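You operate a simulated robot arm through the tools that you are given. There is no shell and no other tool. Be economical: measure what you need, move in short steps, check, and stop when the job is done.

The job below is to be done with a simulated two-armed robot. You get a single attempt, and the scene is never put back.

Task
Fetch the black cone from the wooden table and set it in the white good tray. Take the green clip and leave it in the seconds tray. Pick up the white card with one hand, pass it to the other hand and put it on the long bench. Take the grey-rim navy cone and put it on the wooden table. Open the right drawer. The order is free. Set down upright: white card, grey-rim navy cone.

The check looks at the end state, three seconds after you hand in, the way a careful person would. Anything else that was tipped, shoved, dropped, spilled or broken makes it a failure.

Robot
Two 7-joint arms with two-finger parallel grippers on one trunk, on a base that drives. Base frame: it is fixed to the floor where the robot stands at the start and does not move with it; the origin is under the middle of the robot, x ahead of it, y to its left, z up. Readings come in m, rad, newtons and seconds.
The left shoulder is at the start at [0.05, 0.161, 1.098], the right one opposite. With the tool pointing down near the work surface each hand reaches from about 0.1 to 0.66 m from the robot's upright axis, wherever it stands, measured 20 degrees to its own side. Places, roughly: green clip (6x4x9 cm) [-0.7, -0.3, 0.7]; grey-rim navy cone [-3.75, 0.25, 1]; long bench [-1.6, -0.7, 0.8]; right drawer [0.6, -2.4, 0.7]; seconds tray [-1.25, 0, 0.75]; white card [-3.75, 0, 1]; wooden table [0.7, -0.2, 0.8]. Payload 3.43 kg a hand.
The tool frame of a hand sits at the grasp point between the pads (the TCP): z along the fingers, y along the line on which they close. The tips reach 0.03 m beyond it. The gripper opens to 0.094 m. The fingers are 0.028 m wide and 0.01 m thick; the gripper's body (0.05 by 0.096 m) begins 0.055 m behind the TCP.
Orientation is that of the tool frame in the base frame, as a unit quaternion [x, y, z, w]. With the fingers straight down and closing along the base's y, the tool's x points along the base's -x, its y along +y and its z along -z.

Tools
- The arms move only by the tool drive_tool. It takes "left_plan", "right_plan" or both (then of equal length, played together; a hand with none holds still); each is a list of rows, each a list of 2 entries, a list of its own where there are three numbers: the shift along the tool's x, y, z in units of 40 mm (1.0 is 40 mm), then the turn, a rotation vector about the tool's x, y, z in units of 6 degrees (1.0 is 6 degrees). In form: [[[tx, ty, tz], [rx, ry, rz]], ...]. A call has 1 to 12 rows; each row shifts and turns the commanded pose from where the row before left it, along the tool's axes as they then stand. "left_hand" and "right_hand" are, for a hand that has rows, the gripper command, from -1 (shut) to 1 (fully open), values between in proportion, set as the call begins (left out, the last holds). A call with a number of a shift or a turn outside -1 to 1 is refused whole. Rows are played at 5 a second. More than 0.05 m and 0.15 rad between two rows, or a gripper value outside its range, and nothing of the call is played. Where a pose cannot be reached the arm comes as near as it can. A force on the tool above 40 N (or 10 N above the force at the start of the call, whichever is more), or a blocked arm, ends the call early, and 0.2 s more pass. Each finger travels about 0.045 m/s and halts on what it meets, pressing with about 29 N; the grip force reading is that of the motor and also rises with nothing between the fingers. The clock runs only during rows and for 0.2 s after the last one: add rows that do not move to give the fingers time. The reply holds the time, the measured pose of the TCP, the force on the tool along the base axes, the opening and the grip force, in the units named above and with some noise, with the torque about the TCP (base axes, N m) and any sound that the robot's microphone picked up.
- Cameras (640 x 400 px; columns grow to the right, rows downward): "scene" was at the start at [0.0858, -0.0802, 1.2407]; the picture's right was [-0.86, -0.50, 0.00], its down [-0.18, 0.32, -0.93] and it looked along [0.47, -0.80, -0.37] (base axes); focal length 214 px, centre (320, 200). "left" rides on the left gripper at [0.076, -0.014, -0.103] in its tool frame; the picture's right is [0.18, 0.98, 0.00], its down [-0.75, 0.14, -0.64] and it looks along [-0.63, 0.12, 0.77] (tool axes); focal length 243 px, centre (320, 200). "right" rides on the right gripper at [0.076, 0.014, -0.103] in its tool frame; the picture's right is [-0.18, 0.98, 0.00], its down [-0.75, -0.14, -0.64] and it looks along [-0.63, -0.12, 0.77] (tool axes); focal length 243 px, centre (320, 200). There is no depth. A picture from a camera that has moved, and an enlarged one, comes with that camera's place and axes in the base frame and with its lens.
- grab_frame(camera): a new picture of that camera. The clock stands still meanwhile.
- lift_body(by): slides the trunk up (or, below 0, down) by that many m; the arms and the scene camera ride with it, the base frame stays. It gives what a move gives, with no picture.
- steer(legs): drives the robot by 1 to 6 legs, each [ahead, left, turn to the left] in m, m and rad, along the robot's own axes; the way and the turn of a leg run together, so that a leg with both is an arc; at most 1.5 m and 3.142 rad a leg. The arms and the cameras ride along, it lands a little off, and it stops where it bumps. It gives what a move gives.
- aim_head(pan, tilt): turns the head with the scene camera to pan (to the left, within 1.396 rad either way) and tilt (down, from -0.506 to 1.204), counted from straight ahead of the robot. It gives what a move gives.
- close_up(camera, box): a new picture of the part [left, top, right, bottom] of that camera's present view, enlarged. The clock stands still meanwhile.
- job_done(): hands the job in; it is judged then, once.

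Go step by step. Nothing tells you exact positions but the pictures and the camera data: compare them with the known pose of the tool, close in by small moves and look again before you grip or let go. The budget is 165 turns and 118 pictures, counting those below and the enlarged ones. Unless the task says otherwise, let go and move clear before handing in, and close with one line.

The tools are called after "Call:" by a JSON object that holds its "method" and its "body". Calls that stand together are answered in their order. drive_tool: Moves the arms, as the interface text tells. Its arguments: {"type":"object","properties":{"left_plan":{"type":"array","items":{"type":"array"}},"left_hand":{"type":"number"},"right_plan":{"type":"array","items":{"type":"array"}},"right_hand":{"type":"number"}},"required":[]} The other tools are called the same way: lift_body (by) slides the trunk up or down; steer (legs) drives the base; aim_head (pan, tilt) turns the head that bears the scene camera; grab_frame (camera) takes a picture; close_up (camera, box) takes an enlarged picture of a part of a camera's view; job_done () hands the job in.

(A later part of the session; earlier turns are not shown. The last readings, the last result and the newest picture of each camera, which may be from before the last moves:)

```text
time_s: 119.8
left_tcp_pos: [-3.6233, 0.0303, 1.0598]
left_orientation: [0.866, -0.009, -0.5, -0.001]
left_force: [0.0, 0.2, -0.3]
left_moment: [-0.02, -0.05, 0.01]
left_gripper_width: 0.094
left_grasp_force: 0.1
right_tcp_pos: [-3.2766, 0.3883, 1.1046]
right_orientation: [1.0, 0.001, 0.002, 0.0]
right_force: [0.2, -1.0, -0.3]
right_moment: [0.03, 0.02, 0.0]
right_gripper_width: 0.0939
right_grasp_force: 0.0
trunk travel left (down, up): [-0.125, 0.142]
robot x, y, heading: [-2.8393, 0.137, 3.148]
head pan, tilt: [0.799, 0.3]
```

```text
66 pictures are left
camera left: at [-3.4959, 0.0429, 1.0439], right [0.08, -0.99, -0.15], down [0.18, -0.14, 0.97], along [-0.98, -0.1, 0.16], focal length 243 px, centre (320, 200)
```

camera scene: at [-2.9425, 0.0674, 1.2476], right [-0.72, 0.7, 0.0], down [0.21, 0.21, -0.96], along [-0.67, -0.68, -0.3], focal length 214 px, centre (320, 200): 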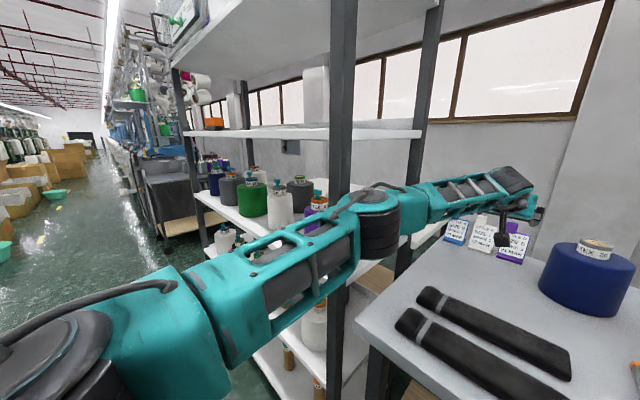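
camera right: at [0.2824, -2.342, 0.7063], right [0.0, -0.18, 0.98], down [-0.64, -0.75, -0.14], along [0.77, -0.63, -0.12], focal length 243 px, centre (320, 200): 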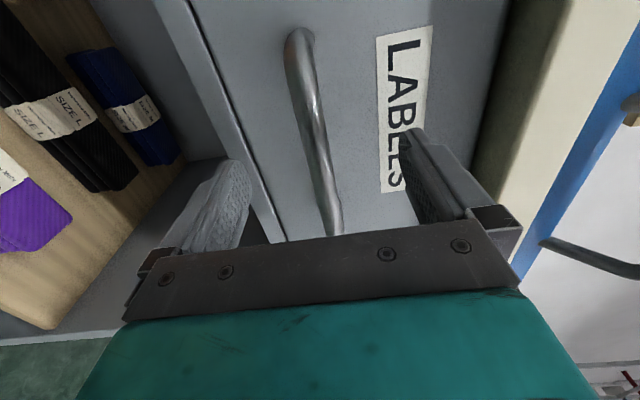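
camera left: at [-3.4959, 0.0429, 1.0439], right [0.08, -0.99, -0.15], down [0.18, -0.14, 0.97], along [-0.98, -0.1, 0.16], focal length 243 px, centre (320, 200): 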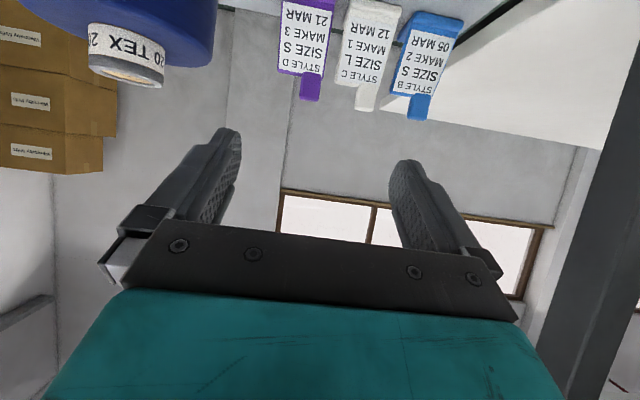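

The arm straightened and its elbow is away from the post. The card's tab is at about (−3.83, −0.04, 0.955). I'll drive ahead 0.12 m.

Call:
{"method": "steer", "body": {"legs": [[0.12, 0, 0]]}}

Call:
{"method": "grab_frame", "body": {"camera": "scene"}}

Call:
{"method": "grab_frame", "body": {"camera": "left"}}

```text
time_s: 121.1
left_tcp_pos: [-3.7422, 0.0305, 1.0586]
left_orientation: [0.866, -0.009, -0.5, 0.0]
left_force: [-0.3, 0.6, 0.0]
left_moment: [0.04, 0.02, 0.0]
left_gripper_width: 0.094
left_grasp_force: 0.0
right_tcp_pos: [-3.3938, 0.3898, 1.1051]
right_orientation: [1.0, 0.0, 0.002, 0.001]
right_force: [-1.0, -0.5, -0.7]
right_moment: [-0.02, -0.03, 0.0]
right_gripper_width: 0.094
right_grasp_force: 0.0
trunk travel left (down, up): [-0.125, 0.142]
robot x, y, heading: [-2.9543, 0.1334, 3.142]
head pan, tilt: [0.799, 0.3]
```

```text
65 pictures are left
camera scene: at [-3.0623, 0.068, 1.2475], right [-0.72, 0.7, 0.0], down [0.21, 0.21, -0.96], along [-0.67, -0.68, -0.3], focal length 214 px, centre (320, 200)
```

scene: 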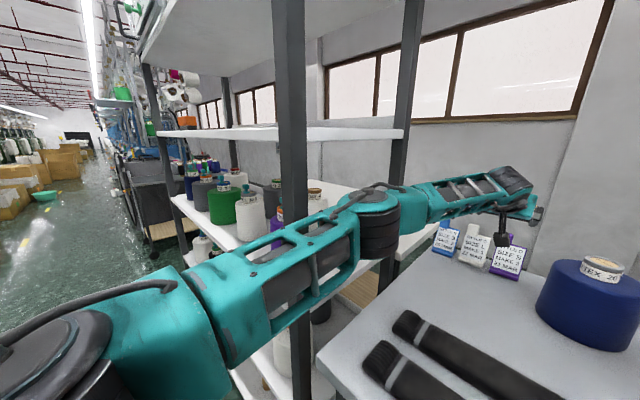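

```text
64 pictures are left
camera left: at [-3.6155, 0.0437, 1.0435], right [0.08, -0.99, -0.15], down [0.18, -0.14, 0.98], along [-0.98, -0.1, 0.16], focal length 243 px, centre (320, 200)
```

left: 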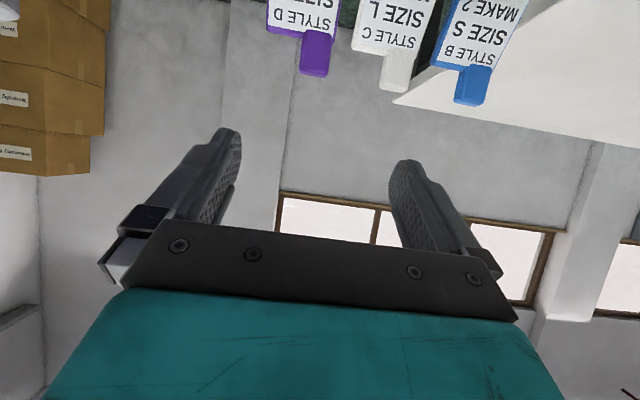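

Triangulating, the tab is centred at (−3.868, −0.039, 0.946) and the table is at z≈0.83. I'll line up in y, lower the trunk to gain reach, and check.

Call:
{"method": "drive_tool", "body": {"left_plan": [[[0, 0.87, 0], [0, 0, 0]], [[0, 0.87, 0], [0, 0, 0]], [[0, 0, 0], [0, 0, 0]]], "left_hand": 0.4}}

Call:
{"method": "lift_body", "body": {"by": -0.07}}

Call:
{"method": "grab_frame", "body": {"camera": "left"}}

Call:
{"method": "aim_head", "body": {"pan": 0.15, "tilt": 0.5}}

Call:
{"method": "grab_frame", "body": {"camera": "scene"}}

```text
time_s: 121.9
left_tcp_pos: [-3.7421, -0.0392, 1.0615]
left_orientation: [0.866, -0.009, -0.5, 0.0]
left_force: [-0.6, -0.8, -0.1]
left_moment: [-0.01, -0.01, 0.03]
left_gripper_width: 0.0661
left_grasp_force: 0.0
right_tcp_pos: [-3.3944, 0.3892, 1.1038]
right_orientation: [1.0, 0.0, 0.002, 0.001]
right_force: [-0.5, -0.8, 0.4]
right_moment: [-0.01, -0.01, 0.0]
right_gripper_width: 0.0941
right_grasp_force: 0.1
trunk travel left (down, up): [-0.125, 0.142]
robot x, y, heading: [-2.9568, 0.1324, 3.14]
head pan, tilt: [0.799, 0.3]
```

```text
time_s: 123.0
left_tcp_pos: [-3.7413, -0.0384, 0.9914]
left_orientation: [0.867, -0.009, -0.499, -0.001]
left_force: [0.4, 0.4, -0.7]
left_moment: [-0.04, 0.0, -0.04]
left_gripper_width: 0.0654
left_grasp_force: 0.0
right_tcp_pos: [-3.3934, 0.3893, 1.0358]
right_orientation: [1.0, 0.0, 0.002, 0.001]
right_force: [-0.5, 0.7, -0.4]
right_moment: [-0.01, -0.01, 0.01]
right_gripper_width: 0.094
right_grasp_force: 0.0
trunk travel left (down, up): [-0.055, 0.212]
robot x, y, heading: [-2.9558, 0.1362, 3.14]
head pan, tilt: [0.799, 0.3]
```

```text
63 pictures are left
camera left: at [-3.6147, -0.0257, 0.9758], right [0.08, -0.99, -0.15], down [0.18, -0.14, 0.97], along [-0.98, -0.1, 0.16], focal length 243 px, centre (320, 200)
```

left: 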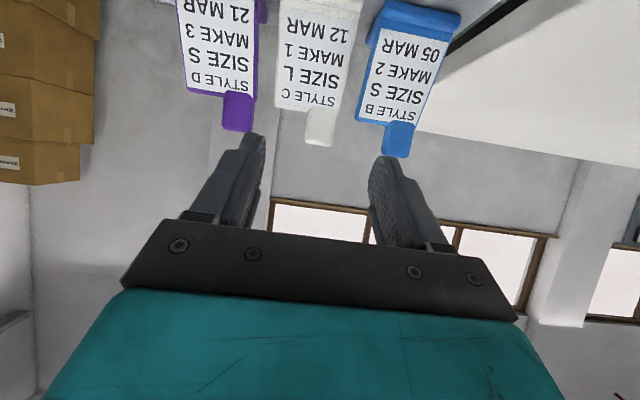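

```text
time_s: 124.0
left_tcp_pos: [-3.7418, -0.0379, 0.992]
left_orientation: [0.866, -0.008, -0.499, 0.0]
left_force: [-0.3, 0.1, 0.5]
left_moment: [-0.01, 0.01, -0.01]
left_gripper_width: 0.0658
left_grasp_force: 0.1
right_tcp_pos: [-3.3948, 0.3893, 1.0342]
right_orientation: [1.0, 0.001, 0.001, 0.001]
right_force: [0.6, 0.0, 0.0]
right_moment: [0.03, 0.0, -0.03]
right_gripper_width: 0.0939
right_grasp_force: 0.0
trunk travel left (down, up): [-0.055, 0.212]
robot x, y, heading: [-2.9567, 0.1339, 3.142]
head pan, tilt: [0.15, 0.499]
```

```text
62 pictures are left
camera scene: at [-3.0864, 0.1213, 1.1592], right [-0.15, 0.99, 0.0], down [0.47, 0.07, -0.88], along [-0.87, -0.13, -0.48], focal length 214 px, centre (320, 200)
```

scene: 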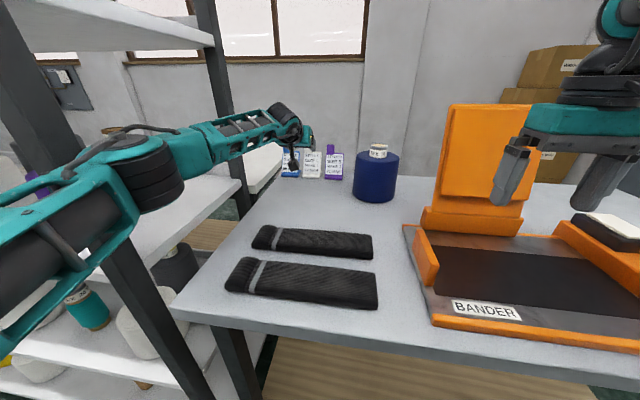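

Consistent: the tab at (−3.868, −0.040, 0.945), with about 5 cm free on either side at tab level. I'll flatten the hand to 15° below horizontal, drop to z≈0.953 and approach to x≈−3.80.

Call:
{"method": "drive_tool", "body": {"left_plan": [[[0, 0, 0], [0, -0.83, 0]], [[0, 0, 0], [0, -0.83, 0]], [[0, 0, 0], [0, -0.83, 0]], [[0.966, 0, 0.259], [0, 0, 0]], [[-0.19, 0, 0.72], [0, 0, 0]], [[-0.19, 0, 0.72], [0, 0, 0]], [[0, 0, 0], [0, 0, 0]]]}}

Call:
{"method": "grab_frame", "body": {"camera": "left"}}

Call:
{"method": "close_up", "body": {"camera": "scene", "box": [240, 100, 400, 200]}}

```text
time_s: 125.6
left_tcp_pos: [-3.7827, -0.038, 0.9504]
left_orientation: [0.794, -0.009, -0.608, -0.001]
left_force: [-0.3, -0.1, 0.1]
left_moment: [-0.03, 0.0, 0.0]
left_gripper_width: 0.0658
left_grasp_force: 0.1
left hand out of reach, approached as far as the arm can: row 6
right_tcp_pos: [-3.3941, 0.3898, 1.0348]
right_orientation: [1.0, 0.001, 0.002, 0.001]
right_force: [0.3, -0.4, 0.0]
right_moment: [0.01, -0.02, -0.02]
right_gripper_width: 0.094
right_grasp_force: 0.1
trunk travel left (down, up): [-0.055, 0.212]
robot x, y, heading: [-2.9569, 0.134, 3.141]
head pan, tilt: [0.15, 0.499]
```

```text
61 pictures are left
camera left: at [-3.6635, -0.0258, 0.9026], right [0.03, -0.98, -0.17], down [0.42, -0.14, 0.9], along [-0.91, -0.1, 0.41], focal length 243 px, centre (320, 200)
```

left: 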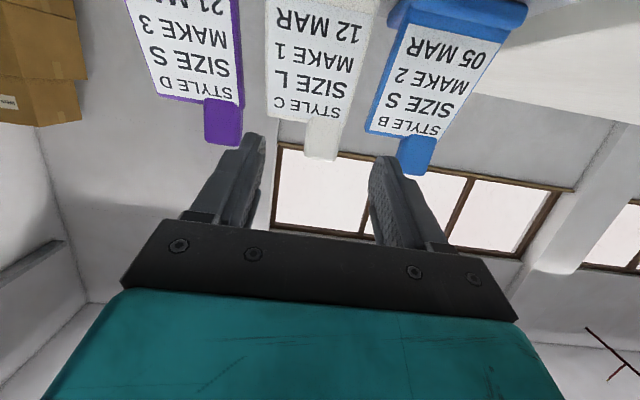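

```text
4.00 times, centred on (320, 150) of scene
camera zoom: at [-3.0863, 0.1215, 1.1591], right [-0.15, 0.99, 0.0], down [0.47, 0.07, -0.88], along [-0.87, -0.13, -0.48], focal length 858 px, centre (320, 400)
```

zoom: 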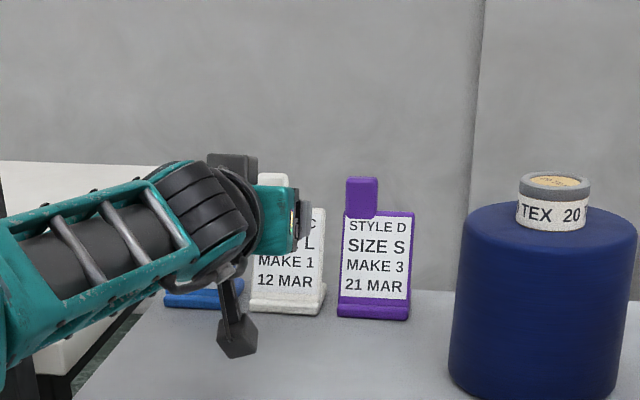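

The arm is at its limit about 8 cm short. I'll raise 1 cm for clearance and nudge the base forward to see how much room is left.

Call:
{"method": "lift_body", "body": {"by": 0.01}}

Call:
{"method": "steer", "body": {"legs": [[0.05, 0, 0]]}}

Call:
{"method": "grab_frame", "body": {"camera": "left"}}

```text
time_s: 126.2
left_tcp_pos: [-3.7825, -0.0383, 0.9607]
left_orientation: [0.794, -0.008, -0.608, -0.001]
left_force: [0.7, -0.2, -0.9]
left_moment: [0.03, 0.01, 0.03]
left_gripper_width: 0.0656
left_grasp_force: 0.0
right_tcp_pos: [-3.3951, 0.3892, 1.0451]
right_orientation: [1.0, 0.0, 0.002, 0.001]
right_force: [-0.4, -0.1, -0.1]
right_moment: [0.0, 0.01, 0.02]
right_gripper_width: 0.094
right_grasp_force: 0.1
trunk travel left (down, up): [-0.065, 0.202]
robot x, y, heading: [-2.953, 0.1349, 3.137]
head pan, tilt: [0.15, 0.499]
```

```text
time_s: 127.1
left_tcp_pos: [-3.8069, -0.0381, 0.9589]
left_orientation: [0.795, -0.009, -0.607, -0.001]
left_force: [-0.4, 0.1, 0.1]
left_moment: [0.0, -0.02, 0.01]
left_gripper_width: 0.066
left_grasp_force: 0.0
right_tcp_pos: [-3.4191, 0.39, 1.0431]
right_orientation: [1.0, -0.001, 0.004, 0.001]
right_force: [-0.1, 0.1, 0.3]
right_moment: [0.01, -0.04, 0.04]
right_gripper_width: 0.0939
right_grasp_force: 0.0
trunk travel left (down, up): [-0.065, 0.202]
robot x, y, heading: [-2.9792, 0.1349, 3.138]
head pan, tilt: [0.15, 0.499]
stopped in leg 1: the robot was blocked; the commanded pose is now the measured one
```

```text
59 pictures are left
camera left: at [-3.6876, -0.0255, 0.9112], right [0.03, -0.99, -0.17], down [0.42, -0.14, 0.9], along [-0.91, -0.1, 0.41], focal length 243 px, centre (320, 200)
```

left: 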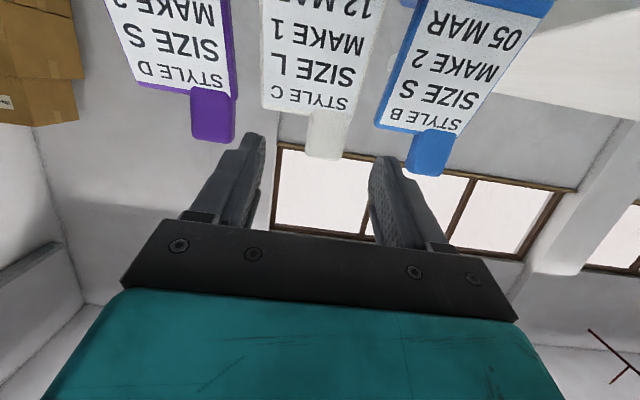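

The base is blocked at x≈−2.979, with about 4–6 cm still to go. I'll look down to see what limits the base.

Call:
{"method": "aim_head", "body": {"pan": 0, "tilt": 1.2}}

Call:
{"method": "grab_frame", "body": {"camera": "scene"}}

```text
time_s: 128.2
left_tcp_pos: [-3.8066, -0.0386, 0.9581]
left_orientation: [0.794, -0.009, -0.608, -0.002]
left_force: [-0.3, 0.6, 0.4]
left_moment: [-0.01, -0.01, 0.03]
left_gripper_width: 0.0657
left_grasp_force: 0.0
right_tcp_pos: [-3.4187, 0.3903, 1.0439]
right_orientation: [1.0, -0.001, 0.003, 0.001]
right_force: [0.3, -0.4, -0.5]
right_moment: [-0.02, 0.01, -0.03]
right_gripper_width: 0.0938
right_grasp_force: 0.1
trunk travel left (down, up): [-0.065, 0.202]
robot x, y, heading: [-2.9793, 0.1333, 3.14]
head pan, tilt: [0.0, 1.201]
```

```text
58 pictures are left
camera scene: at [-3.0768, 0.135, 1.1155], right [0.0, 1.0, 0.0], down [0.93, 0.0, -0.36], along [-0.36, 0.0, -0.93], focal length 214 px, centre (320, 200)
```

scene: 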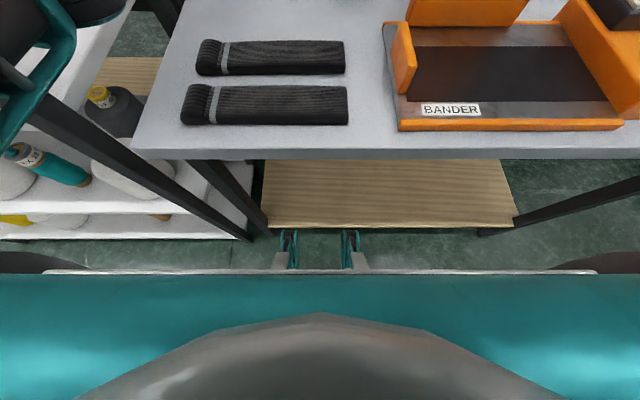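

The two front brackets touch the lower shelf. Turning the robot about 40° right will bring the left shoulder about 7 cm further forward; I'll raise, back off, retract the arm and turn.

Call:
{"method": "lift_body", "body": {"by": 0.1}}

Call:
{"method": "steer", "body": {"legs": [[-0.42, 0, 0]]}}

Call:
{"method": "drive_tool", "body": {"left_plan": [[[0.259, 0, -0.966], [0, 0, 0]], [[0.259, 0, -0.966], [0, 0, 0]], [[0.259, 0, -0.966], [0, 0, 0]], [[0.259, 0, -0.966], [0, 0, 0]], [[0.259, 0, -0.966], [0, 0, 0]], [[0.259, 0, -0.966], [0, 0, 0]]]}}

Call:
{"method": "steer", "body": {"legs": [[0, 0, -0.698]]}}

Call:
{"method": "drive_tool", "body": {"left_plan": [[[0, 0, 0], [-0.92, 0, -0.247]], [[0, 0, 0], [-0.92, 0, -0.247]], [[0, 0, 0], [-0.92, 0, -0.247]], [[0, 0, 0], [-0.92, 0, -0.247]], [[0, 0, 0], [-0.92, 0, -0.247]], [[0, 0, 0], [-0.92, 0, -0.247]], [[0, 0, 0], [-0.92, 0, -0.247]], [[0, 0, 0], [0, 0, 0]]]}}

```text
time_s: 129.5
left_tcp_pos: [-3.8067, -0.0388, 1.0594]
left_orientation: [0.794, -0.008, -0.608, -0.001]
left_force: [-0.4, 0.5, 0.7]
left_moment: [-0.02, 0.03, -0.02]
left_gripper_width: 0.0656
left_grasp_force: 0.0
right_tcp_pos: [-3.4196, 0.3899, 1.1437]
right_orientation: [1.0, 0.0, 0.004, 0.001]
right_force: [0.4, -0.8, -0.5]
right_moment: [-0.02, -0.02, -0.01]
right_gripper_width: 0.0937
right_grasp_force: 0.1
trunk travel left (down, up): [-0.165, 0.102]
robot x, y, heading: [-2.9816, 0.1349, 3.135]
head pan, tilt: [0.0, 1.201]
```

```text
time_s: 132.1
left_tcp_pos: [-3.3958, -0.0347, 1.0591]
left_orientation: [0.794, -0.012, -0.608, -0.004]
left_force: [-0.3, 0.1, 0.8]
left_moment: [0.01, -0.04, 0.01]
left_gripper_width: 0.0658
left_grasp_force: 0.1
right_tcp_pos: [-3.0045, 0.3913, 1.1435]
right_orientation: [1.0, -0.004, 0.004, 0.0]
right_force: [0.0, 1.0, -0.6]
right_moment: [-0.01, -0.01, -0.01]
right_gripper_width: 0.0941
right_grasp_force: 0.1
trunk travel left (down, up): [-0.165, 0.102]
robot x, y, heading: [-2.5676, 0.1286, 3.129]
head pan, tilt: [0.0, 1.201]
```

```text
time_s: 133.5
left_tcp_pos: [-3.1545, -0.0387, 1.062]
left_orientation: [0.796, -0.01, -0.605, 0.0]
left_force: [0.3, -0.4, -0.7]
left_moment: [-0.01, 0.01, 0.01]
left_gripper_width: 0.0657
left_grasp_force: 0.0
right_tcp_pos: [-3.0047, 0.3913, 1.1437]
right_orientation: [1.0, -0.004, 0.003, 0.001]
right_force: [-0.6, 0.7, -1.2]
right_moment: [-0.05, -0.04, 0.01]
right_gripper_width: 0.0943
right_grasp_force: 0.1
trunk travel left (down, up): [-0.165, 0.102]
robot x, y, heading: [-2.5675, 0.1323, 3.131]
head pan, tilt: [0.0, 1.201]
```

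```text
time_s: 135.7
left_tcp_pos: [-3.1304, 0.3748, 1.0618]
left_orientation: [0.746, -0.28, -0.568, -0.206]
left_force: [-0.3, 0.5, -0.4]
left_moment: [0.0, -0.04, -0.02]
left_gripper_width: 0.0656
left_grasp_force: 0.1
right_tcp_pos: [-2.7387, 0.611, 1.1437]
right_orientation: [0.939, -0.343, 0.003, 0.002]
right_force: [0.8, -0.8, -1.0]
right_moment: [-0.02, -0.02, 0.0]
right_gripper_width: 0.094
right_grasp_force: 0.0
trunk travel left (down, up): [-0.165, 0.102]
robot x, y, heading: [-2.5716, 0.1318, 2.438]
head pan, tilt: [0.0, 1.201]
```

```text
time_s: 137.5
left_tcp_pos: [-3.1284, 0.3765, 1.0625]
left_orientation: [0.794, -0.008, -0.607, 0.003]
left_force: [0.1, 0.9, -0.4]
left_moment: [0.0, 0.0, 0.01]
left_gripper_width: 0.066
left_grasp_force: 0.1
right_tcp_pos: [-2.739, 0.6103, 1.1436]
right_orientation: [0.939, -0.343, 0.003, 0.001]
right_force: [-0.1, -0.8, 0.0]
right_moment: [-0.02, -0.01, -0.01]
right_gripper_width: 0.0941
right_grasp_force: 0.0
trunk travel left (down, up): [-0.165, 0.102]
robot x, y, heading: [-2.5644, 0.1355, 2.435]
head pan, tilt: [0.0, 1.201]
```

Orientation is back to pointing along −x. Now I swing the left arm across and extend it.

Call:
{"method": "drive_tool", "body": {"left_plan": [[[-0.14, 0.85, 0.53], [0, 0, 0]], [[-0.14, 0.85, 0.53], [0, 0, 0]], [[-0.14, 0.85, 0.53], [0, 0, 0]], [[-0.14, 0.85, 0.53], [0, 0, 0]], [[-0.14, 0.85, 0.53], [0, 0, 0]], [[-0.14, 0.85, 0.53], [0, 0, 0]], [[-0.14, 0.85, 0.53], [0, 0, 0]], [[-0.14, 0.85, 0.53], [0, 0, 0]], [[-0.14, 0.85, 0.53], [0, 0, 0]], [[-0.14, 0.85, 0.53], [0, 0, 0]], [[0, 0, 0], [0, 0, 0]]]}}

Call:
{"method": "aim_head", "body": {"pan": 1.2, "tilt": 0.4}}

Call:
{"method": "grab_frame", "body": {"camera": "scene"}}

```text
time_s: 139.9
left_tcp_pos: [-3.3532, 0.0376, 1.0662]
left_orientation: [0.794, -0.008, -0.608, 0.004]
left_force: [-0.2, 0.2, -0.3]
left_moment: [0.01, -0.02, 0.01]
left_gripper_width: 0.0657
left_grasp_force: 0.1
right_tcp_pos: [-2.7393, 0.6093, 1.1436]
right_orientation: [0.94, -0.342, 0.003, 0.002]
right_force: [-0.1, 0.3, -0.3]
right_moment: [0.01, 0.01, 0.01]
right_gripper_width: 0.094
right_grasp_force: 0.1
trunk travel left (down, up): [-0.165, 0.102]
robot x, y, heading: [-2.5671, 0.1296, 2.443]
head pan, tilt: [0.0, 1.201]
```

```text
time_s: 141.3
left_tcp_pos: [-3.3523, 0.0387, 1.0668]
left_orientation: [0.794, -0.008, -0.608, 0.003]
left_force: [-0.1, 1.2, 0.1]
left_moment: [0.01, 0.01, 0.0]
left_gripper_width: 0.066
left_grasp_force: 0.0
right_tcp_pos: [-2.7388, 0.6099, 1.1438]
right_orientation: [0.939, -0.343, 0.003, 0.002]
right_force: [0.3, 0.0, 0.4]
right_moment: [-0.01, -0.02, 0.0]
right_gripper_width: 0.094
right_grasp_force: 0.1
trunk travel left (down, up): [-0.165, 0.102]
robot x, y, heading: [-2.5684, 0.1302, 2.442]
head pan, tilt: [1.201, 0.4]
```

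```text
57 pictures are left
camera scene: at [-2.6797, 0.1138, 1.2783], right [-0.48, 0.88, 0.0], down [0.34, 0.19, -0.92], along [-0.81, -0.44, -0.39], focal length 214 px, centre (320, 200)
```

scene: 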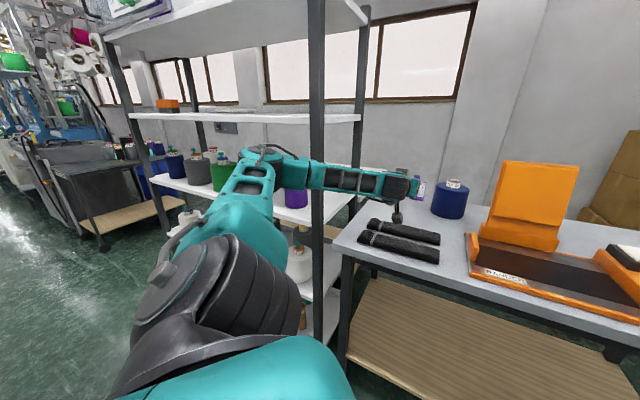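

The elbow is close to the rack line, so I'll keep the base further right and move just the arm: to y=−0.04 and extended a bit more. Then check.

Call:
{"method": "drive_tool", "body": {"left_plan": [[[-0.13, 0.65, 0.48], [0, 0, 0]], [[-0.13, 0.65, 0.48], [0, 0, 0]], [[-0.13, 0.65, 0.48], [0, 0, 0]], [[0, 0, 0], [0, 0, 0]]]}}

Call:
{"method": "grab_frame", "body": {"camera": "scene"}}

```text
time_s: 142.3
left_tcp_pos: [-3.4123, -0.041, 1.0682]
left_orientation: [0.793, -0.008, -0.609, 0.003]
left_force: [-0.9, -1.0, 0.4]
left_moment: [-0.01, -0.01, 0.04]
left_gripper_width: 0.066
left_grasp_force: 0.1
right_tcp_pos: [-2.7389, 0.6092, 1.1429]
right_orientation: [0.939, -0.343, 0.003, 0.002]
right_force: [-0.2, 0.2, -0.5]
right_moment: [0.02, -0.03, -0.02]
right_gripper_width: 0.0938
right_grasp_force: 0.1
trunk travel left (down, up): [-0.165, 0.102]
robot x, y, heading: [-2.565, 0.1325, 2.439]
head pan, tilt: [1.201, 0.4]
```

```text
56 pictures are left
camera scene: at [-2.6796, 0.1139, 1.2783], right [-0.48, 0.88, 0.0], down [0.34, 0.19, -0.92], along [-0.81, -0.44, -0.39], focal length 214 px, centre (320, 200)
```

scene: 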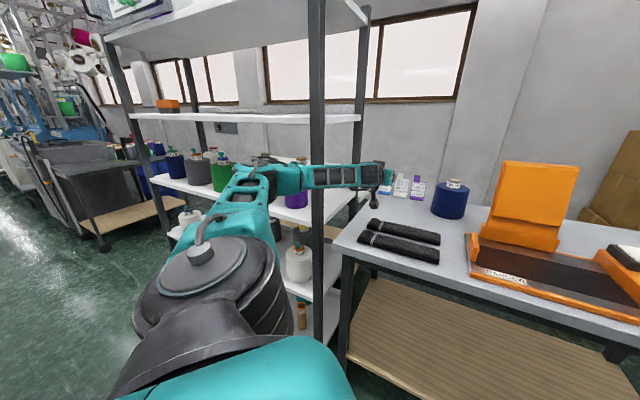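

I'll extend 5 cm more to straighten the elbow before driving in.

Call:
{"method": "drive_tool", "body": {"left_plan": [[[-0.16, 0, 0.6], [0, 0, 0]], [[-0.16, 0, 0.6], [0, 0, 0]], [[0, 0, 0], [0, 0, 0]]]}}

Call:
{"method": "steer", "body": {"legs": [[0.191, 0.161, 0]]}}

Call:
{"method": "grab_frame", "body": {"camera": "scene"}}

```text
time_s: 143.1
left_tcp_pos: [-3.4635, -0.041, 1.0676]
left_orientation: [0.793, -0.009, -0.609, 0.002]
left_force: [-0.3, 0.6, 0.5]
left_moment: [-0.01, 0.01, -0.04]
left_gripper_width: 0.0661
left_grasp_force: 0.0
right_tcp_pos: [-2.7381, 0.6093, 1.1438]
right_orientation: [0.939, -0.344, 0.004, 0.002]
right_force: [-0.8, 0.1, -0.4]
right_moment: [0.0, -0.03, 0.02]
right_gripper_width: 0.0943
right_grasp_force: 0.1
trunk travel left (down, up): [-0.165, 0.102]
robot x, y, heading: [-2.5659, 0.1294, 2.441]
head pan, tilt: [1.201, 0.4]
```

```text
time_s: 144.9
left_tcp_pos: [-3.713, -0.042, 1.0674]
left_orientation: [0.794, -0.008, -0.608, 0.003]
left_force: [-0.1, 0.0, 0.3]
left_moment: [-0.01, 0.02, -0.01]
left_gripper_width: 0.0656
left_grasp_force: 0.0
right_tcp_pos: [-2.9879, 0.6073, 1.1433]
right_orientation: [0.939, -0.343, 0.004, 0.002]
right_force: [1.0, 1.2, 0.7]
right_moment: [-0.03, 0.03, -0.01]
right_gripper_width: 0.0942
right_grasp_force: 0.1
trunk travel left (down, up): [-0.165, 0.102]
robot x, y, heading: [-2.8135, 0.1302, 2.435]
head pan, tilt: [1.201, 0.4]
```

```text
55 pictures are left
camera scene: at [-2.929, 0.1116, 1.2783], right [-0.48, 0.88, 0.0], down [0.34, 0.19, -0.92], along [-0.81, -0.44, -0.39], focal length 214 px, centre (320, 200)
```

scene: 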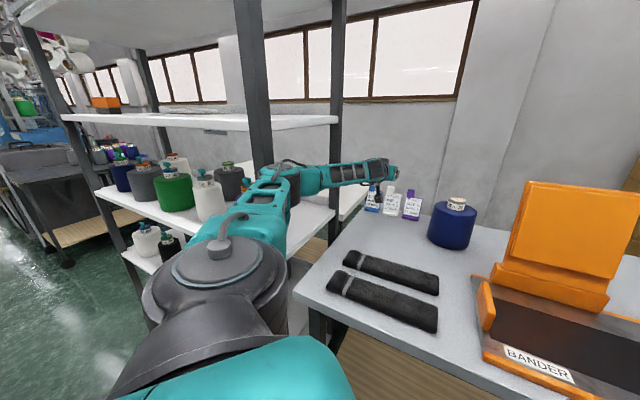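

Straight in and clear. I'll lower the trunk to tab height and go 8.5 cm further, then check with the hand camera.

Call:
{"method": "lift_body", "body": {"by": -0.108}}

Call:
{"method": "steer", "body": {"legs": [[0.065, 0.055, 0]]}}

Call:
{"method": "grab_frame", "body": {"camera": "left"}}

Call:
{"method": "close_up", "body": {"camera": "scene", "box": [240, 120, 432, 240]}}

```text
time_s: 146.3
left_tcp_pos: [-3.7121, -0.0422, 0.9602]
left_orientation: [0.794, -0.009, -0.608, 0.002]
left_force: [0.5, 0.1, -0.4]
left_moment: [0.02, -0.04, -0.01]
left_gripper_width: 0.0657
left_grasp_force: 0.1
right_tcp_pos: [-2.9871, 0.6084, 1.0353]
right_orientation: [0.939, -0.343, 0.003, 0.002]
right_force: [0.4, 0.0, -0.5]
right_moment: [0.0, -0.02, -0.01]
right_gripper_width: 0.0939
right_grasp_force: 0.0
trunk travel left (down, up): [-0.057, 0.21]
robot x, y, heading: [-2.8127, 0.1323, 2.441]
head pan, tilt: [1.201, 0.4]
```

```text
time_s: 147.4
left_tcp_pos: [-3.7984, -0.0396, 0.9588]
left_orientation: [0.794, -0.008, -0.608, 0.003]
left_force: [-0.6, 0.5, -0.1]
left_moment: [0.01, 0.0, 0.01]
left_gripper_width: 0.0659
left_grasp_force: 0.1
right_tcp_pos: [-3.0717, 0.6078, 1.0351]
right_orientation: [0.939, -0.344, 0.003, 0.003]
right_force: [0.2, 0.3, 0.2]
right_moment: [0.0, -0.02, 0.01]
right_gripper_width: 0.0941
right_grasp_force: 0.2
trunk travel left (down, up): [-0.057, 0.21]
robot x, y, heading: [-2.9002, 0.1299, 2.436]
head pan, tilt: [1.201, 0.4]
```

```text
54 pictures are left
camera left: at [-3.6784, -0.0289, 0.9111], right [0.04, -0.99, -0.16], down [0.42, -0.13, 0.9], along [-0.91, -0.1, 0.41], focal length 243 px, centre (320, 200)
```

left: 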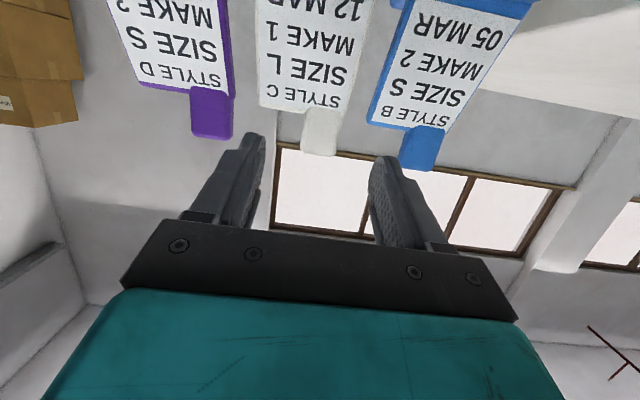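

```text
3.33 times, centred on (336, 180) of scene
camera zoom: at [-3.0137, 0.1117, 1.1702], right [-0.48, 0.88, 0.0], down [0.34, 0.19, -0.92], along [-0.81, -0.44, -0.39], focal length 715 px, centre (267, 267)
```

zoom: 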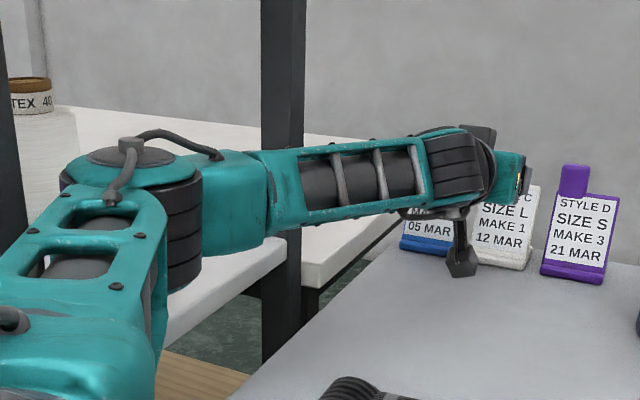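

The tab lies right on the hand's axis, about 6.5 cm ahead of the TCP. I'll drive in 5.5 cm.

Call:
{"method": "steer", "body": {"legs": [[0.042, 0.036, 0]]}}

Call:
{"method": "grab_frame", "body": {"camera": "left"}}

```text
time_s: 148.4
left_tcp_pos: [-3.8518, -0.0418, 0.9585]
left_orientation: [0.794, -0.009, -0.608, 0.002]
left_force: [0.0, 0.0, -0.4]
left_moment: [-0.01, 0.01, -0.01]
left_gripper_width: 0.066
left_grasp_force: 0.0
right_tcp_pos: [-3.1261, 0.6072, 1.0357]
right_orientation: [0.939, -0.345, 0.004, 0.003]
right_force: [0.2, -0.4, -1.1]
right_moment: [0.0, -0.03, -0.03]
right_gripper_width: 0.094
right_grasp_force: 0.2
trunk travel left (down, up): [-0.057, 0.21]
robot x, y, heading: [-2.9589, 0.1291, 2.437]
head pan, tilt: [1.201, 0.4]
```

```text
52 pictures are left
camera left: at [-3.733, -0.0287, 0.9111], right [0.04, -0.99, -0.16], down [0.42, -0.13, 0.9], along [-0.91, -0.1, 0.41], focal length 243 px, centre (320, 200)
```

left: 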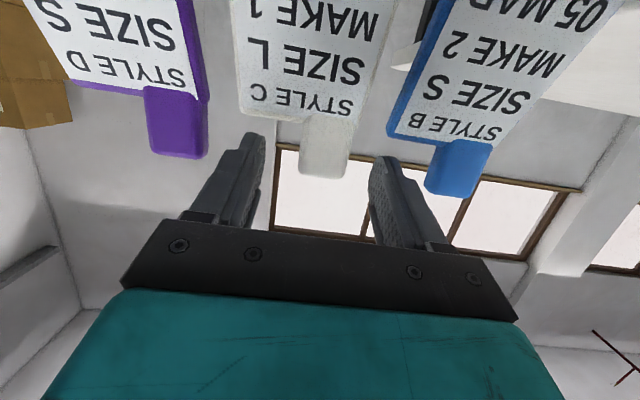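

The tab's centre sits about 1.6 cm below the finger axis, so I'll lower 1.3 cm and close on it.

Call:
{"method": "lift_body", "body": {"by": -0.013}}

Call:
{"method": "drive_tool", "body": {"left_plan": [[[0, 0, 0], [0, 0, 0]], [[0, 0, 0], [0, 0, 0]], [[0, 0, 0], [0, 0, 0]], [[0, 0, 0], [0, 0, 0]], [[0, 0, 0], [0, 0, 0]], [[0, 0, 0], [0, 0, 0]]], "left_hand": -1}}

Call:
{"method": "grab_frame", "body": {"camera": "left"}}

```text
time_s: 149.0
left_tcp_pos: [-3.8505, -0.0395, 0.9519]
left_orientation: [0.791, -0.01, -0.611, 0.001]
left_force: [-7.0, -0.7, 18.9]
left_moment: [-0.69, 0.58, -0.28]
left_gripper_width: 0.066
left_grasp_force: 0.0
right_tcp_pos: [-3.1239, 0.6094, 1.0225]
right_orientation: [0.939, -0.345, 0.002, 0.002]
right_force: [-0.4, 0.4, 0.4]
right_moment: [0.01, 0.02, 0.05]
right_gripper_width: 0.094
right_grasp_force: 0.1
trunk travel left (down, up): [-0.044, 0.223]
robot x, y, heading: [-2.9551, 0.129, 2.438]
head pan, tilt: [1.201, 0.4]
```

```text
time_s: 150.4
left_tcp_pos: [-3.8506, -0.0388, 0.9517]
left_orientation: [0.793, -0.01, -0.61, 0.0]
left_force: [0.1, 4.2, 20.4]
left_moment: [0.22, 0.44, -0.14]
left_gripper_width: 0.0294
left_grasp_force: 28.8
right_tcp_pos: [-3.1245, 0.6087, 1.0233]
right_orientation: [0.939, -0.344, 0.002, 0.002]
right_force: [-0.6, -0.5, -1.0]
right_moment: [0.0, -0.04, -0.02]
right_gripper_width: 0.0941
right_grasp_force: 0.1
trunk travel left (down, up): [-0.044, 0.223]
robot x, y, heading: [-2.9508, 0.1306, 2.437]
head pan, tilt: [1.201, 0.4]
```

```text
51 pictures are left
camera left: at [-3.7312, -0.027, 0.9024], right [0.03, -0.99, -0.17], down [0.43, -0.14, 0.89], along [-0.9, -0.1, 0.42], focal length 243 px, centre (320, 200)
```

left: 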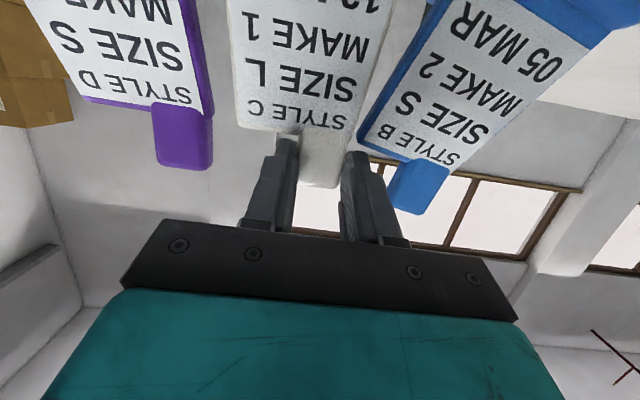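

The tab is gripped (0.029 m), with about 20 N upward load from touching the card's shoulder. Let me check the neighbours, especially the blue card.

Call:
{"method": "close_up", "body": {"camera": "scene", "box": [336, 140, 464, 220]}}

```text
5.00 times, centred on (400, 180) of scene
camera zoom: at [-3.0652, 0.112, 1.1577], right [-0.48, 0.88, 0.0], down [0.34, 0.18, -0.92], along [-0.81, -0.44, -0.39], focal length 1072 px, centre (-80, 300)
```

zoom: 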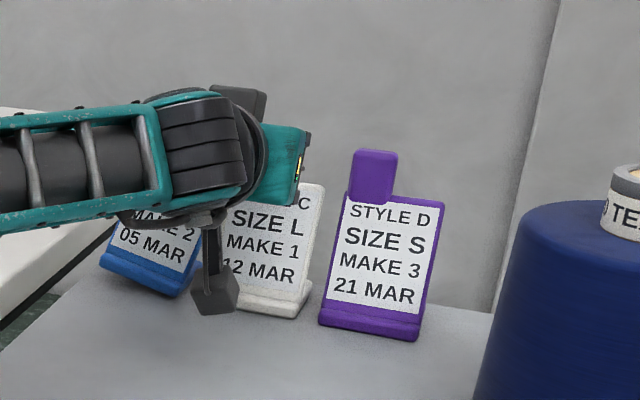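

Call:
{"method": "close_up", "body": {"camera": "left", "box": [200, 0, 520, 200]}}

```text
2.00 times, centred on (360, 100) of left
camera zoom: at [-3.7312, -0.027, 0.9024], right [0.03, -0.99, -0.17], down [0.43, -0.14, 0.89], along [-0.9, -0.1, 0.42], focal length 485 px, centre (240, 400)
```

zoom: 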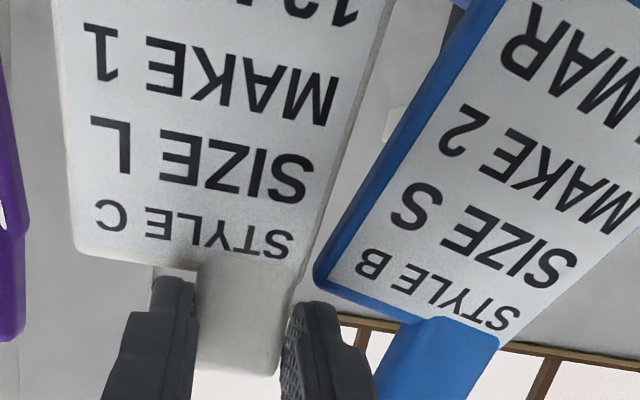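

The blue card seems to have been turned a little by my finger. I'll lift the white card gently 3 cm and look again.

Call:
{"method": "lift_body", "body": {"by": 0.03}}

Call:
{"method": "grab_frame", "body": {"camera": "left"}}

Call:
{"method": "close_up", "body": {"camera": "scene", "box": [336, 140, 464, 220]}}

```text
time_s: 151.1
left_tcp_pos: [-3.8519, -0.0416, 0.9748]
left_orientation: [0.795, -0.01, -0.607, 0.003]
left_force: [0.1, -0.9, -1.2]
left_moment: [0.03, 0.02, 0.01]
left_gripper_width: 0.0291
left_grasp_force: 29.1
right_tcp_pos: [-3.1252, 0.6079, 1.0524]
right_orientation: [0.938, -0.346, 0.003, 0.002]
right_force: [-0.2, 0.1, 0.4]
right_moment: [0.02, 0.03, 0.0]
right_gripper_width: 0.0939
right_grasp_force: 0.1
trunk travel left (down, up): [-0.074, 0.193]
robot x, y, heading: [-2.9532, 0.1295, 2.441]
head pan, tilt: [1.201, 0.4]
```

```text
48 pictures are left
camera left: at [-3.7328, -0.0292, 0.9272], right [0.04, -0.99, -0.16], down [0.42, -0.13, 0.9], along [-0.91, -0.1, 0.41], focal length 243 px, centre (320, 200)
```

left: 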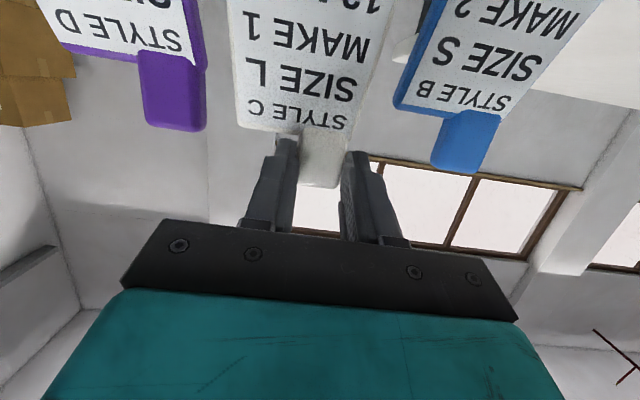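

```text
5.00 times, centred on (400, 180) of scene
camera zoom: at [-3.0681, 0.1111, 1.1872], right [-0.48, 0.88, 0.0], down [0.34, 0.19, -0.92], along [-0.81, -0.44, -0.39], focal length 1072 px, centre (-80, 300)
```

zoom: 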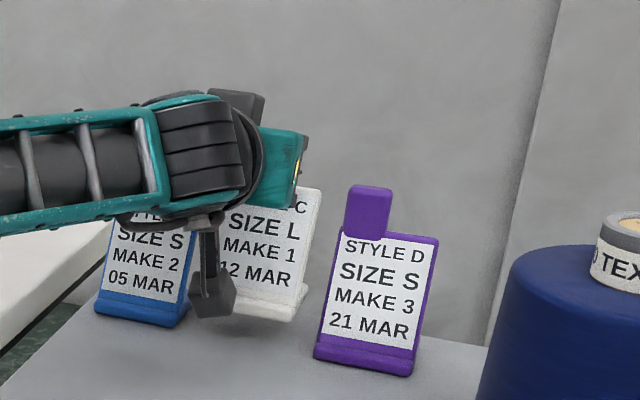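

The blue card rocked back upright and stands as before; the white card is lifted. I'll raise it and back out along the same line.

Call:
{"method": "lift_body", "body": {"by": 0.12}}

Call:
{"method": "steer", "body": {"legs": [[-0.305, -0.259, 0]]}}

Call:
{"method": "grab_frame", "body": {"camera": "scene"}}

```text
time_s: 152.6
left_tcp_pos: [-3.8514, -0.0422, 1.0964]
left_orientation: [0.794, -0.01, -0.608, 0.001]
left_force: [0.4, 0.3, -0.1]
left_moment: [-0.04, -0.05, 0.01]
left_gripper_width: 0.0293
left_grasp_force: 28.6
right_tcp_pos: [-3.1255, 0.6081, 1.1725]
right_orientation: [0.939, -0.344, 0.003, 0.001]
right_force: [0.3, 0.2, -0.4]
right_moment: [0.0, -0.01, -0.01]
right_gripper_width: 0.094
right_grasp_force: 0.1
trunk travel left (down, up): [-0.194, 0.073]
robot x, y, heading: [-2.9567, 0.1307, 2.44]
head pan, tilt: [1.201, 0.4]
```

```text
time_s: 155.1
left_tcp_pos: [-3.4505, -0.0389, 1.0976]
left_orientation: [0.794, -0.012, -0.608, 0.0]
left_force: [-0.6, -0.3, -0.5]
left_moment: [0.01, -0.03, 0.01]
left_gripper_width: 0.0291
left_grasp_force: 28.8
right_tcp_pos: [-2.7202, 0.6057, 1.1718]
right_orientation: [0.937, -0.349, 0.004, 0.002]
right_force: [0.2, -0.1, 0.7]
right_moment: [-0.04, -0.02, -0.01]
right_gripper_width: 0.0941
right_grasp_force: 0.0
trunk travel left (down, up): [-0.194, 0.073]
robot x, y, heading: [-2.5554, 0.1252, 2.43]
head pan, tilt: [1.201, 0.4]
```

```text
46 pictures are left
camera scene: at [-2.6661, 0.1088, 1.3074], right [-0.47, 0.88, 0.0], down [0.34, 0.18, -0.92], along [-0.81, -0.43, -0.39], focal length 214 px, centre (320, 200)
```

scene: 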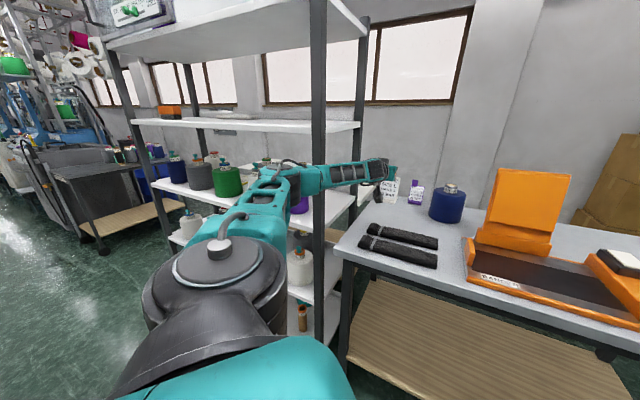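

Next I bring the left hand with the card in front of the robot and turn it to face the robot's forward.

Call:
{"method": "drive_tool", "body": {"left_plan": [[[0.22, -0.757, -0.821], [0, 0, 0]], [[0.22, -0.757, -0.821], [0, 0, 0]], [[0.22, -0.757, -0.821], [0, 0, 0]], [[0.22, -0.757, -0.821], [0, 0, 0]], [[0.22, -0.757, -0.821], [0, 0, 0]], [[0.22, -0.757, -0.821], [0, 0, 0]], [[0.22, -0.757, -0.821], [0, 0, 0]], [[0.22, -0.757, -0.821], [0, 0, 0]], [[0.22, -0.757, -0.821], [0, 0, 0]], [[0.22, -0.757, -0.821], [0, 0, 0]], [[0.22, -0.757, -0.821], [0, 0, 0]], [[0.22, -0.757, -0.821], [0, 0, 0]]]}}

Call:
{"method": "drive_tool", "body": {"left_plan": [[[0.22, -0.757, -0.821], [0, 0, 0]], [[0.22, -0.757, -0.821], [0, 0, 0]], [[0, 0, 0], [0.92, 0, 0.247]], [[0, 0, 0], [0.92, 0, 0.247]], [[0, 0, 0], [0.92, 0, 0.247]], [[0, 0, 0], [0.92, 0, 0.247]], [[0, 0, 0], [0.92, 0, 0.247]], [[0, 0, 0], [0.92, 0, 0.247]], [[0, 0, 0], [0.92, 0, 0.247]]]}}

Call:
{"method": "drive_tool", "body": {"right_plan": [[[0, -0.8, 0], [-0.77, 0.77, 0.77]], [[0, 0, 0], [-0.77, 0.77, 0.77]], [[0, 0, 0], [-0.77, 0.77, 0.77]], [[0, 0, 0], [-0.77, 0.77, 0.77]], [[0, 0, 0], [-0.77, 0.77, 0.77]], [[0, 0, 0], [-0.77, 0.77, 0.77]], [[0, 0, 0], [-0.77, 0.77, 0.77]], [[0, 0, 0], [-0.77, 0.77, 0.77]]]}}

Call:
{"method": "aim_head", "body": {"pan": 0, "tilt": 0.4}}

Call:
{"method": "grab_frame", "body": {"camera": "scene"}}

```text
time_s: 157.7
left_tcp_pos: [-3.0361, 0.3189, 1.0905]
left_orientation: [0.794, -0.011, -0.608, 0.001]
left_force: [0.5, 1.1, -1.4]
left_moment: [-0.02, 0.01, 0.02]
left_gripper_width: 0.0293
left_grasp_force: 29.1
right_tcp_pos: [-2.7201, 0.6068, 1.1722]
right_orientation: [0.938, -0.348, 0.002, 0.003]
right_force: [0.9, 0.4, 0.7]
right_moment: [-0.03, -0.01, 0.0]
right_gripper_width: 0.0938
right_grasp_force: 0.1
trunk travel left (down, up): [-0.194, 0.073]
robot x, y, heading: [-2.5525, 0.1301, 2.435]
head pan, tilt: [1.201, 0.4]
```

```text
time_s: 159.7
left_tcp_pos: [-2.9683, 0.3758, 1.0905]
left_orientation: [0.744, -0.283, -0.567, -0.209]
left_force: [-0.9, -0.3, -0.8]
left_moment: [-0.01, -0.02, 0.01]
left_gripper_width: 0.029
left_grasp_force: 29.1
right_tcp_pos: [-2.7204, 0.6056, 1.1729]
right_orientation: [0.938, -0.347, 0.003, 0.002]
right_force: [0.4, 0.0, -0.1]
right_moment: [-0.04, -0.03, -0.04]
right_gripper_width: 0.094
right_grasp_force: 0.1
trunk travel left (down, up): [-0.194, 0.073]
robot x, y, heading: [-2.5554, 0.1286, 2.432]
head pan, tilt: [1.201, 0.4]
```

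```text
time_s: 161.5
left_tcp_pos: [-2.968, 0.3771, 1.0909]
left_orientation: [0.745, -0.282, -0.568, -0.208]
left_force: [0.2, -0.3, -0.3]
left_moment: [-0.03, 0.0, 0.01]
left_gripper_width: 0.0289
left_grasp_force: 29.0
right_tcp_pos: [-2.7005, 0.6304, 1.1721]
right_orientation: [0.687, -0.583, 0.183, 0.394]
right_force: [-0.2, 0.1, -0.2]
right_moment: [-0.02, -0.03, -0.02]
right_gripper_width: 0.0939
right_grasp_force: 0.0
trunk travel left (down, up): [-0.194, 0.073]
robot x, y, heading: [-2.5559, 0.1251, 2.431]
head pan, tilt: [1.201, 0.4]
```

```text
time_s: 162.9
left_tcp_pos: [-2.9675, 0.3772, 1.0906]
left_orientation: [0.745, -0.283, -0.567, -0.209]
left_force: [-0.1, 0.1, -1.6]
left_moment: [-0.05, -0.02, -0.02]
left_gripper_width: 0.0292
left_grasp_force: 28.8
right_tcp_pos: [-2.6996, 0.6299, 1.1728]
right_orientation: [0.688, -0.582, 0.184, 0.394]
right_force: [-0.1, 0.4, 0.2]
right_moment: [-0.04, 0.02, -0.02]
right_gripper_width: 0.094
right_grasp_force: 0.0
trunk travel left (down, up): [-0.194, 0.073]
robot x, y, heading: [-2.5549, 0.128, 2.431]
head pan, tilt: [0.0, 0.4]
```

```text
45 pictures are left
camera scene: at [-2.6551, 0.2128, 1.3073], right [0.65, 0.76, 0.0], down [0.3, -0.25, -0.92], along [-0.7, 0.6, -0.39], focal length 214 px, centre (320, 200)
```

scene: 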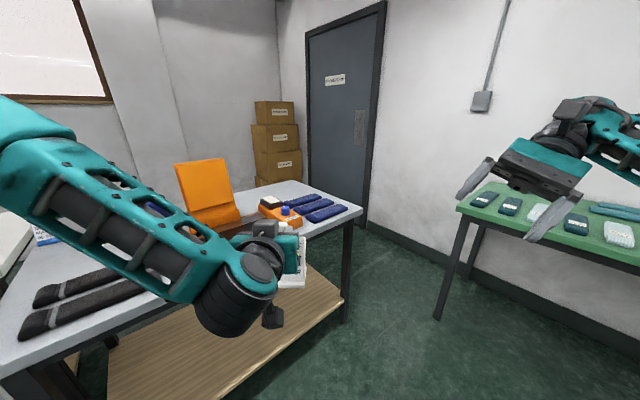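

The right hand is half-turned. I'll finish turning it to point leftward and bring it beside the card's right edge.

Call:
{"method": "drive_tool", "body": {"right_plan": [[[0, 0, 0], [-0.77, 0.77, 0.77]], [[0, 0, 0], [-0.77, 0.77, 0.77]], [[0, 0, 0], [-0.77, 0.77, 0.77]], [[0, 0, 0], [-0.77, 0.77, 0.77]], [[0, 0, 0], [-0.77, 0.77, 0.77]], [[0, 0, 0], [-0.77, 0.77, 0.77]], [[0, 0, 0], [-0.77, 0.77, 0.77]], [[0, 0, 0], [0, 0, 0]]], "right_hand": 1}}

Call:
{"method": "drive_tool", "body": {"right_plan": [[[-0.6, 0.17, 0.6], [0, 0, 0]], [[-0.6, 0.17, 0.6], [0, 0, 0]], [[-0.6, 0.17, 0.7], [0, 0, 0]], [[-0.6, 0.17, 0.7], [0, 0, 0]], [[-0.6, 0.17, 0.7], [0, 0, 0]], [[-0.67, 0.3, 0.7], [0, 0, 0]], [[0, 0, 0], [0, 0, 0]]]}}

Call:
{"method": "aim_head", "body": {"pan": 0, "tilt": 0.6}}

Call:
{"method": "grab_frame", "body": {"camera": "scene"}}

Call:
{"method": "grab_frame", "body": {"camera": "right"}}

```text
time_s: 164.7
left_tcp_pos: [-2.9668, 0.376, 1.0898]
left_orientation: [0.745, -0.282, -0.567, -0.207]
left_force: [-0.7, 0.0, -1.2]
left_moment: [0.0, -0.02, -0.02]
left_gripper_width: 0.029
left_grasp_force: 28.7
right_tcp_pos: [-2.6998, 0.6293, 1.1726]
right_orientation: [-0.292, 0.643, -0.298, -0.642]
right_force: [-0.2, 0.3, -0.6]
right_moment: [-0.01, 0.02, -0.01]
right_gripper_width: 0.0939
right_grasp_force: 0.1
trunk travel left (down, up): [-0.194, 0.073]
robot x, y, heading: [-2.5538, 0.1266, 2.429]
head pan, tilt: [0.0, 0.4]
```

```text
time_s: 166.3
left_tcp_pos: [-2.9673, 0.3762, 1.0906]
left_orientation: [0.745, -0.283, -0.567, -0.209]
left_force: [0.0, 1.0, -0.6]
left_moment: [0.03, 0.02, 0.0]
left_gripper_width: 0.0293
left_grasp_force: 28.9
right_tcp_pos: [-2.8389, 0.5396, 1.0242]
right_orientation: [-0.293, 0.643, -0.298, -0.642]
right_force: [-0.2, -1.0, -0.5]
right_moment: [-0.01, 0.05, 0.01]
right_gripper_width: 0.0942
right_grasp_force: 0.1
trunk travel left (down, up): [-0.194, 0.073]
robot x, y, heading: [-2.5504, 0.123, 2.431]
head pan, tilt: [0.0, 0.4]
```

```text
time_s: 167.1
left_tcp_pos: [-2.9682, 0.3764, 1.0905]
left_orientation: [0.745, -0.282, -0.567, -0.208]
left_force: [0.4, -1.0, -0.8]
left_moment: [-0.01, -0.01, 0.02]
left_gripper_width: 0.0291
left_grasp_force: 28.7
right_tcp_pos: [-2.8389, 0.5389, 1.0261]
right_orientation: [-0.293, 0.643, -0.298, -0.642]
right_force: [0.0, 0.0, 0.8]
right_moment: [-0.02, 0.01, -0.01]
right_gripper_width: 0.094
right_grasp_force: 0.0
trunk travel left (down, up): [-0.194, 0.073]
robot x, y, heading: [-2.5535, 0.1271, 2.43]
head pan, tilt: [0.0, 0.6]
```

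```text
44 pictures are left
camera scene: at [-2.6518, 0.2101, 1.2891], right [0.65, 0.76, 0.0], down [0.43, -0.37, -0.83], along [-0.63, 0.54, -0.56], focal length 214 px, centre (320, 200)
```

scene: 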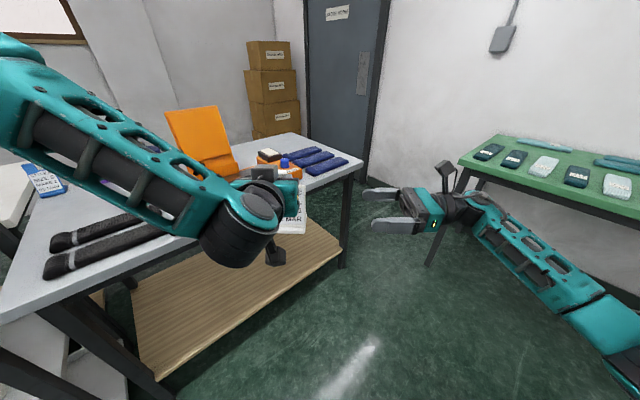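

```text
43 pictures are left
camera right: at [-2.783, 0.6276, 1.1018], right [-0.74, 0.64, -0.19], down [0.53, 0.39, -0.75], along [-0.41, -0.66, -0.63], focal length 243 px, centre (320, 200)
```

right: 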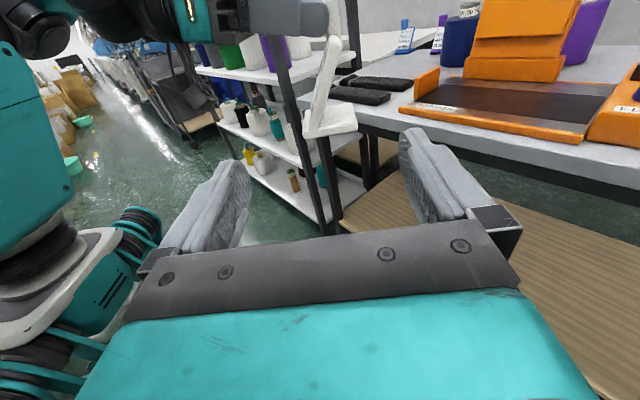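

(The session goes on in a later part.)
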